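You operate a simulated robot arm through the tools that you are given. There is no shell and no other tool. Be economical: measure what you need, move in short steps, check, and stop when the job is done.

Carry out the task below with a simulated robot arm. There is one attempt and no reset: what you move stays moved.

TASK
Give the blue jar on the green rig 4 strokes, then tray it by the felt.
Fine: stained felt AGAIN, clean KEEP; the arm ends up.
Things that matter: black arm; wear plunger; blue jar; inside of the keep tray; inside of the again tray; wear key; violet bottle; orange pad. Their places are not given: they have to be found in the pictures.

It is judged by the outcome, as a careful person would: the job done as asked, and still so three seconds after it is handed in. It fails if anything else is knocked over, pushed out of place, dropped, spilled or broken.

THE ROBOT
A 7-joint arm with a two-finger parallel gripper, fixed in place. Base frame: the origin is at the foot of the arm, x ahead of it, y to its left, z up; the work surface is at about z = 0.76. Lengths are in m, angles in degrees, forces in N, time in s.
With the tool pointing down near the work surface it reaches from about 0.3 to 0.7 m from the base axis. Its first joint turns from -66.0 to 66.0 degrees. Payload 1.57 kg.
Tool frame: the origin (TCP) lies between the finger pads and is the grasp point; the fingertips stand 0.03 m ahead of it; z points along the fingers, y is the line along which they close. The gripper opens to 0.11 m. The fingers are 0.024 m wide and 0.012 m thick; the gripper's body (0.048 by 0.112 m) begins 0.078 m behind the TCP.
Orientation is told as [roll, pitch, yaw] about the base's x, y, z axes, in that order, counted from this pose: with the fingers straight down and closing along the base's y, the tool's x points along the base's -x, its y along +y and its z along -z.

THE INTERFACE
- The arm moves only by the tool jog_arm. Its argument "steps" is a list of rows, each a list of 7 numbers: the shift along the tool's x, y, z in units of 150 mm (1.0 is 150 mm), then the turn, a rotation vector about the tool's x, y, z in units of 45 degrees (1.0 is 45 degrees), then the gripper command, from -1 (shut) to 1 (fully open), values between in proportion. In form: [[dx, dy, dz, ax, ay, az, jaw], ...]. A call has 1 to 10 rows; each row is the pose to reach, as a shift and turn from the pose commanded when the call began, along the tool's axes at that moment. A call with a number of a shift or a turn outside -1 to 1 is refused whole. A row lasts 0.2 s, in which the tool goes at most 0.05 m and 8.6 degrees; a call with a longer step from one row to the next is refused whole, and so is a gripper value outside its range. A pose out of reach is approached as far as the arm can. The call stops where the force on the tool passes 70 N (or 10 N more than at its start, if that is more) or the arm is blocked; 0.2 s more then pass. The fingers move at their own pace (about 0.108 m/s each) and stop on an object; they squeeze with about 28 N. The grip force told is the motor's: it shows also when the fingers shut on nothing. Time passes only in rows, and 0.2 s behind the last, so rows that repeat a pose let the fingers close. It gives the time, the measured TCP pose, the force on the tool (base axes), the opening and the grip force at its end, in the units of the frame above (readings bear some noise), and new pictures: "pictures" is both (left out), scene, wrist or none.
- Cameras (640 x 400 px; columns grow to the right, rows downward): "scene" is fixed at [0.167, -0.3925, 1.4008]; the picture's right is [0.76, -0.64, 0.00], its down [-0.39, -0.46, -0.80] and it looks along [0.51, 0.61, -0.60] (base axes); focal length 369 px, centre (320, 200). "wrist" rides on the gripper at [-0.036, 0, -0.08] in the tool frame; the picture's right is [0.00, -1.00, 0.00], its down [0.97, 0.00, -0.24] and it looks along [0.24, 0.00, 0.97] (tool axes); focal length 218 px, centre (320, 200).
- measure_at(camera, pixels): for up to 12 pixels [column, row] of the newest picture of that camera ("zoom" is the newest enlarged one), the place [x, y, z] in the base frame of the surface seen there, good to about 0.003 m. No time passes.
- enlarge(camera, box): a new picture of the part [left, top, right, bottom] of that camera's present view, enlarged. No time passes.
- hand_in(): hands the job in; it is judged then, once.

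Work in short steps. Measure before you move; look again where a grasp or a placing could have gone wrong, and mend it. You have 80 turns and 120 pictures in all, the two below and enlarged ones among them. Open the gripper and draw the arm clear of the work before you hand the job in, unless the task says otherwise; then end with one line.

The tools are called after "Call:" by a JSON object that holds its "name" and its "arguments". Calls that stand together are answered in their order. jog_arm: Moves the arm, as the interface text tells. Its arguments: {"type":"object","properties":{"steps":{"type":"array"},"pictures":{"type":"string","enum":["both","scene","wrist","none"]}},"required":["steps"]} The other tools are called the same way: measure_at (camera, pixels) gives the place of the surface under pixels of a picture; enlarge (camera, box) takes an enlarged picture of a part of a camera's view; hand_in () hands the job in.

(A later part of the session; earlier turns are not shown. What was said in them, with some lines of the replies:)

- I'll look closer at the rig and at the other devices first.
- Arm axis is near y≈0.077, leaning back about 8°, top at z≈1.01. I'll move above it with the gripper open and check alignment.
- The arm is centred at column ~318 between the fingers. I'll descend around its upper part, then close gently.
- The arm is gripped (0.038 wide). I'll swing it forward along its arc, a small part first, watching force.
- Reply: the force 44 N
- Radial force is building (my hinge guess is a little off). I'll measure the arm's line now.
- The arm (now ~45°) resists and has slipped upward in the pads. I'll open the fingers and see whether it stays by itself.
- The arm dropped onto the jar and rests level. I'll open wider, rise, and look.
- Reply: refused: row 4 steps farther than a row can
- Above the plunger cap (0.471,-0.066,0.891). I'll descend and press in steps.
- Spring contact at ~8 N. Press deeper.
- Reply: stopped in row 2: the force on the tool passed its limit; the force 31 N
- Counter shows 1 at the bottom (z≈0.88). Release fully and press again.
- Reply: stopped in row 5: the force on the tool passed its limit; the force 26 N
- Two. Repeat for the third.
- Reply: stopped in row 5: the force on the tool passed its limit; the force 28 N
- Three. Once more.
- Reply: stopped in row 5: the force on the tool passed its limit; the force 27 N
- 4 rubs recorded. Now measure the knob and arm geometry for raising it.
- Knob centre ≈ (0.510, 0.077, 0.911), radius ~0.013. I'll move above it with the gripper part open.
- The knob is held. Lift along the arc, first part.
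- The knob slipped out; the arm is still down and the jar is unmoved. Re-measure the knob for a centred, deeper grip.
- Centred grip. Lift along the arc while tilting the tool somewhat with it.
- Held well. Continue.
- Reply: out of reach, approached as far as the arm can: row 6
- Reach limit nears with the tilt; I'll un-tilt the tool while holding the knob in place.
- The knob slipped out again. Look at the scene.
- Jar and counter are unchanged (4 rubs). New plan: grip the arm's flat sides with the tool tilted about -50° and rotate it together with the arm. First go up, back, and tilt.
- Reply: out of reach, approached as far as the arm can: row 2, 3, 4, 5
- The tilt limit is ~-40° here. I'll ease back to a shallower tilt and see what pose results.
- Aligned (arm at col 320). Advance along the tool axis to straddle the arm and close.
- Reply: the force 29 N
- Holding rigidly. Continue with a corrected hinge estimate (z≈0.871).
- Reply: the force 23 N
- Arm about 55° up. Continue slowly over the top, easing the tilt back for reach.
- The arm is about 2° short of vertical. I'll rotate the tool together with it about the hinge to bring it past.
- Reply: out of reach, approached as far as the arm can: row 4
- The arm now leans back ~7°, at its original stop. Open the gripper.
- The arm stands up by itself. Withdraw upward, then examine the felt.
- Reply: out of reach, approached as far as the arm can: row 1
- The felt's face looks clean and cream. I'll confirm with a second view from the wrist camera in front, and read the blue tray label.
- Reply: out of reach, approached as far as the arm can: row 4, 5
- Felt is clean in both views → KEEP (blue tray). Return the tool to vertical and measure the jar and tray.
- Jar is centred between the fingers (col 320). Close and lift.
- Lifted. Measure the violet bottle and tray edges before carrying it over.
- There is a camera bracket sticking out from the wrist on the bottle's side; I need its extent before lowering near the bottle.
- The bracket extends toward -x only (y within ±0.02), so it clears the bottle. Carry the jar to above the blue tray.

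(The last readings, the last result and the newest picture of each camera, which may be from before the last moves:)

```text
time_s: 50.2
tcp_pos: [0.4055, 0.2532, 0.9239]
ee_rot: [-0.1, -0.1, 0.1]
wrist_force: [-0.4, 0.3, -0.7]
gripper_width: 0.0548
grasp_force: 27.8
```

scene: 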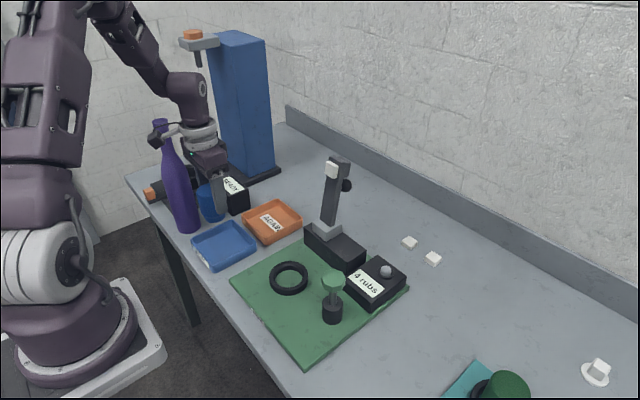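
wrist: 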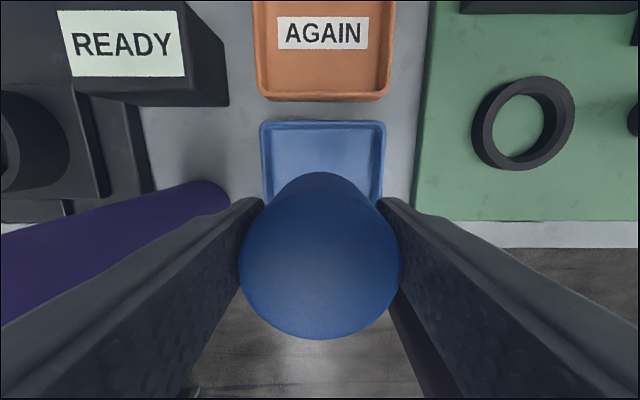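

Centred over the tray. Lower slowly.

Call:
{"name": "jog_arm", "arguments": {"steps": [[0, 0, 0.2, 0, 0, 0, -0.5], [0, 0, 0.4, 0, 0, 0, -0.5], [0, 0, 0.55, 0, 0, 0, -0.5], [0, 0, 0.6, 0, 0, 0, -0.5], [0, 0, 0.63, 0, 0, 0, -0.5]]}}

Call:
{"name": "enlarge", "arguments": {"camera": "scene", "box": [130, 140, 290, 290]}}

```text
time_s: 51.4
tcp_pos: [0.4072, 0.2519, 0.8301]
ee_rot: [-0.1, 0.0, -0.1]
wrist_force: [-0.4, 0.5, -1.9]
gripper_width: 0.0549
grasp_force: 28.1
```

scene: 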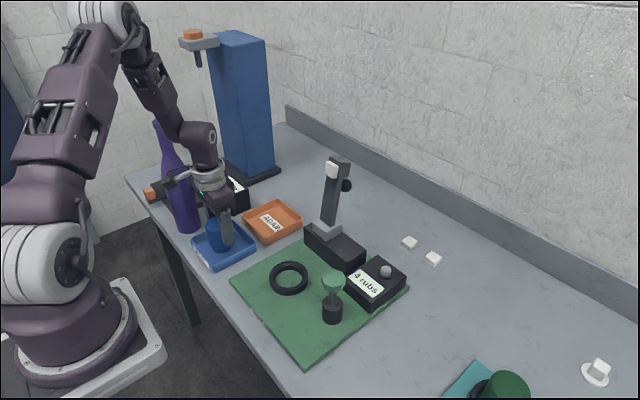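
wrist: 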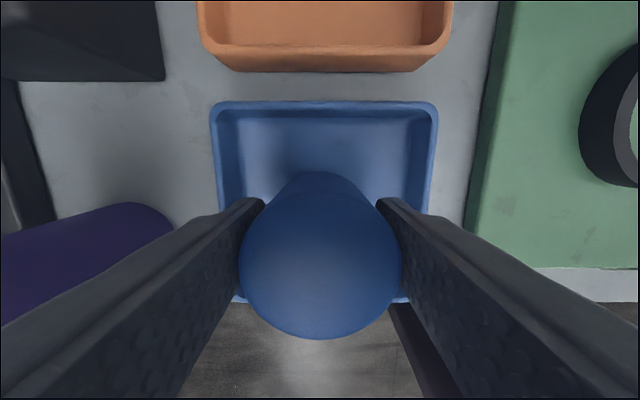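

```text
2.67 times, centred on (210, 215) of scene
```

zoom: 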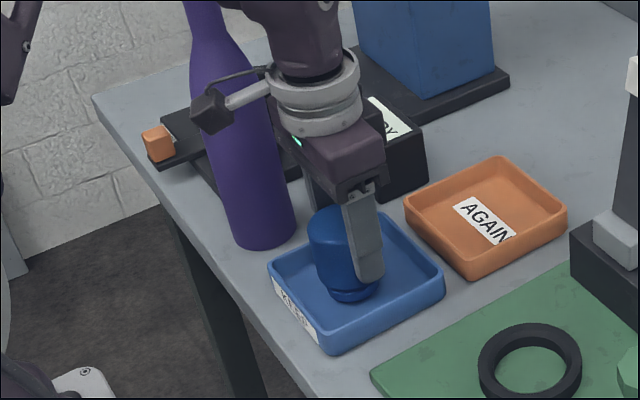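

Not yet in contact (force -1.9 N). Lower a few mm more.

Call:
{"name": "jog_arm", "arguments": {"steps": [[0, 0, 0.013, 0, 0, 0, -0.5], [0, 0, 0.027, 0, 0, 0, -0.5]], "pictures": "none"}}

```text
time_s: 52.0
tcp_pos: [0.4051, 0.2521, 0.8278]
ee_rot: [0.0, -0.1, 0.0]
wrist_force: [-0.4, 0.0, -1.9]
gripper_width: 0.0548
grasp_force: 27.9
```

Call:
{"name": "jog_arm", "arguments": {"steps": [[0, 0, 0.013, 0, 0, 0, -0.5], [0, 0, 0.02, 0, 0, 0, -0.5]], "pictures": "none"}}

```text
time_s: 52.6
tcp_pos: [0.406, 0.2516, 0.8241]
ee_rot: [-0.1, -0.1, 0.0]
wrist_force: [-1.9, -1.2, 21.4]
gripper_width: 0.0548
grasp_force: 28.0
```

Contact (21 N). Open gently and rise straight up.

Call:
{"name": "jog_arm", "arguments": {"steps": [[0, 0, -0.007, 0, 0, 0, 0.1], [0, 0, -0.007, 0, 0, 0, 0.4], [0, 0, -0.007, 0, 0, 0, 0.4]], "pictures": "none"}}

Call:
{"name": "jog_arm", "arguments": {"steps": [[0, 0, -0.2, 0, 0, 0, 0.4], [0, 0, -0.5, 0, 0, 0, 0.4], [0, 0, -0.8, 0, 0, 0, 0.4], [0, -0.2, -1, 0, 0, 0, 0.4], [0, -0.5, -1, 0, 0, 0, 0.4], [0, -0.8, -1, 0, 0, 0, 0.4]]}}

Call:
{"name": "enlarge", "arguments": {"camera": "scene", "box": [130, 140, 430, 340]}}

Call:
{"name": "measure_at", "arguments": {"camera": "scene", "pixels": [[328, 190], [328, 200], [329, 210], [328, 218], [348, 186]]}}

```text
time_s: 53.4
tcp_pos: [0.4074, 0.2519, 0.8235]
ee_rot: [0.0, -0.1, -0.1]
wrist_force: [-0.6, 1.1, -0.3]
gripper_width: 0.0771
grasp_force: 0.1
```

```text
time_s: 54.8
tcp_pos: [0.4079, 0.1273, 0.9715]
ee_rot: [-0.2, -0.2, 0.1]
wrist_force: [-0.5, -0.2, 0.9]
gripper_width: 0.0772
grasp_force: 0.0
```

scene: 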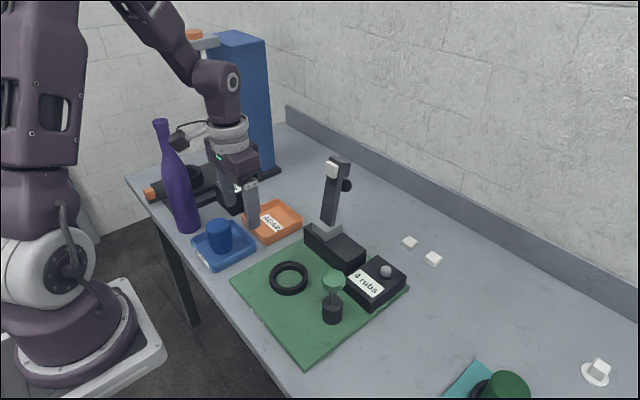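
wrist: 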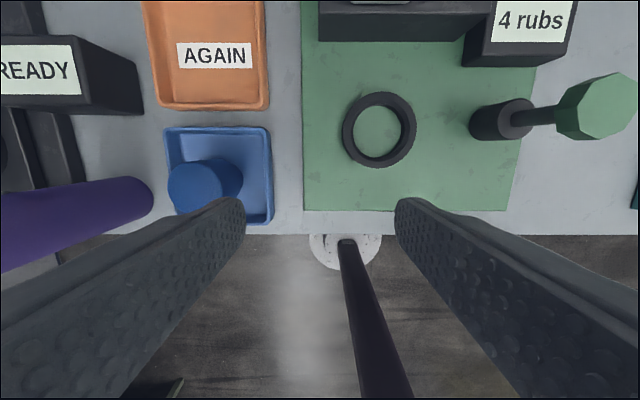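

```text
2.00 times, centred on (280, 240) of scene
```

zoom: 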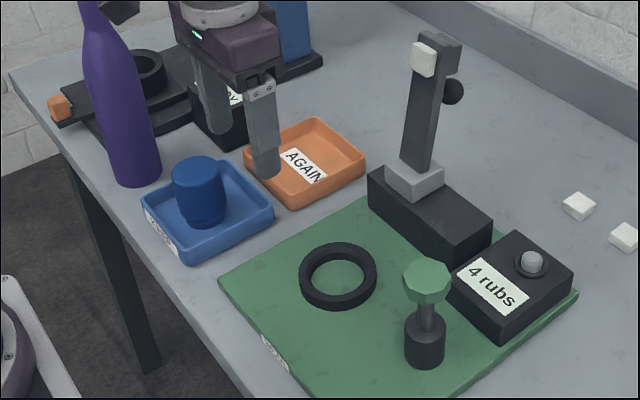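

```text
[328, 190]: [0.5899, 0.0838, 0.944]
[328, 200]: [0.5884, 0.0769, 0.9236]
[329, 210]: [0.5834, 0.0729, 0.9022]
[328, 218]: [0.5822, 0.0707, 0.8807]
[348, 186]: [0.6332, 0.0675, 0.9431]
```

The jar stands in the KEEP tray, the black arm is up, and the counter reads 4. Rise a bit more and hand in.

Call:
{"name": "jog_arm", "arguments": {"steps": [[0, 0, -0.3, 0, 0, 0, 0.6], [0, 0, -0.6, 0, 0, 0, 0.6], [0, 0, -0.8, 0, 0, 0, 0.6]], "pictures": "scene"}}

Call:
{"name": "hand_in", "arguments": {}}

```text
time_s: 55.6
tcp_pos: [0.4064, 0.13, 1.0953]
ee_rot: [0.0, -0.1, 0.0]
wrist_force: [0.3, -0.8, -0.6]
gripper_width: 0.088
grasp_force: 0.0
```

scene: 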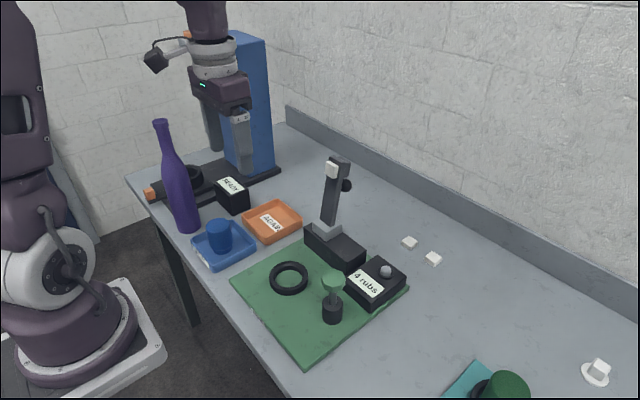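

```text
The job is handed in.
```

The blue jar got its 4 strokes, the felt stayed clean, and the jar is in the KEEP tray with the black arm back up; on the way the black arm fell onto the jar three times (once when I lowered it, twice when it slipped from the gripper), with no visible harm to the jar or the count.
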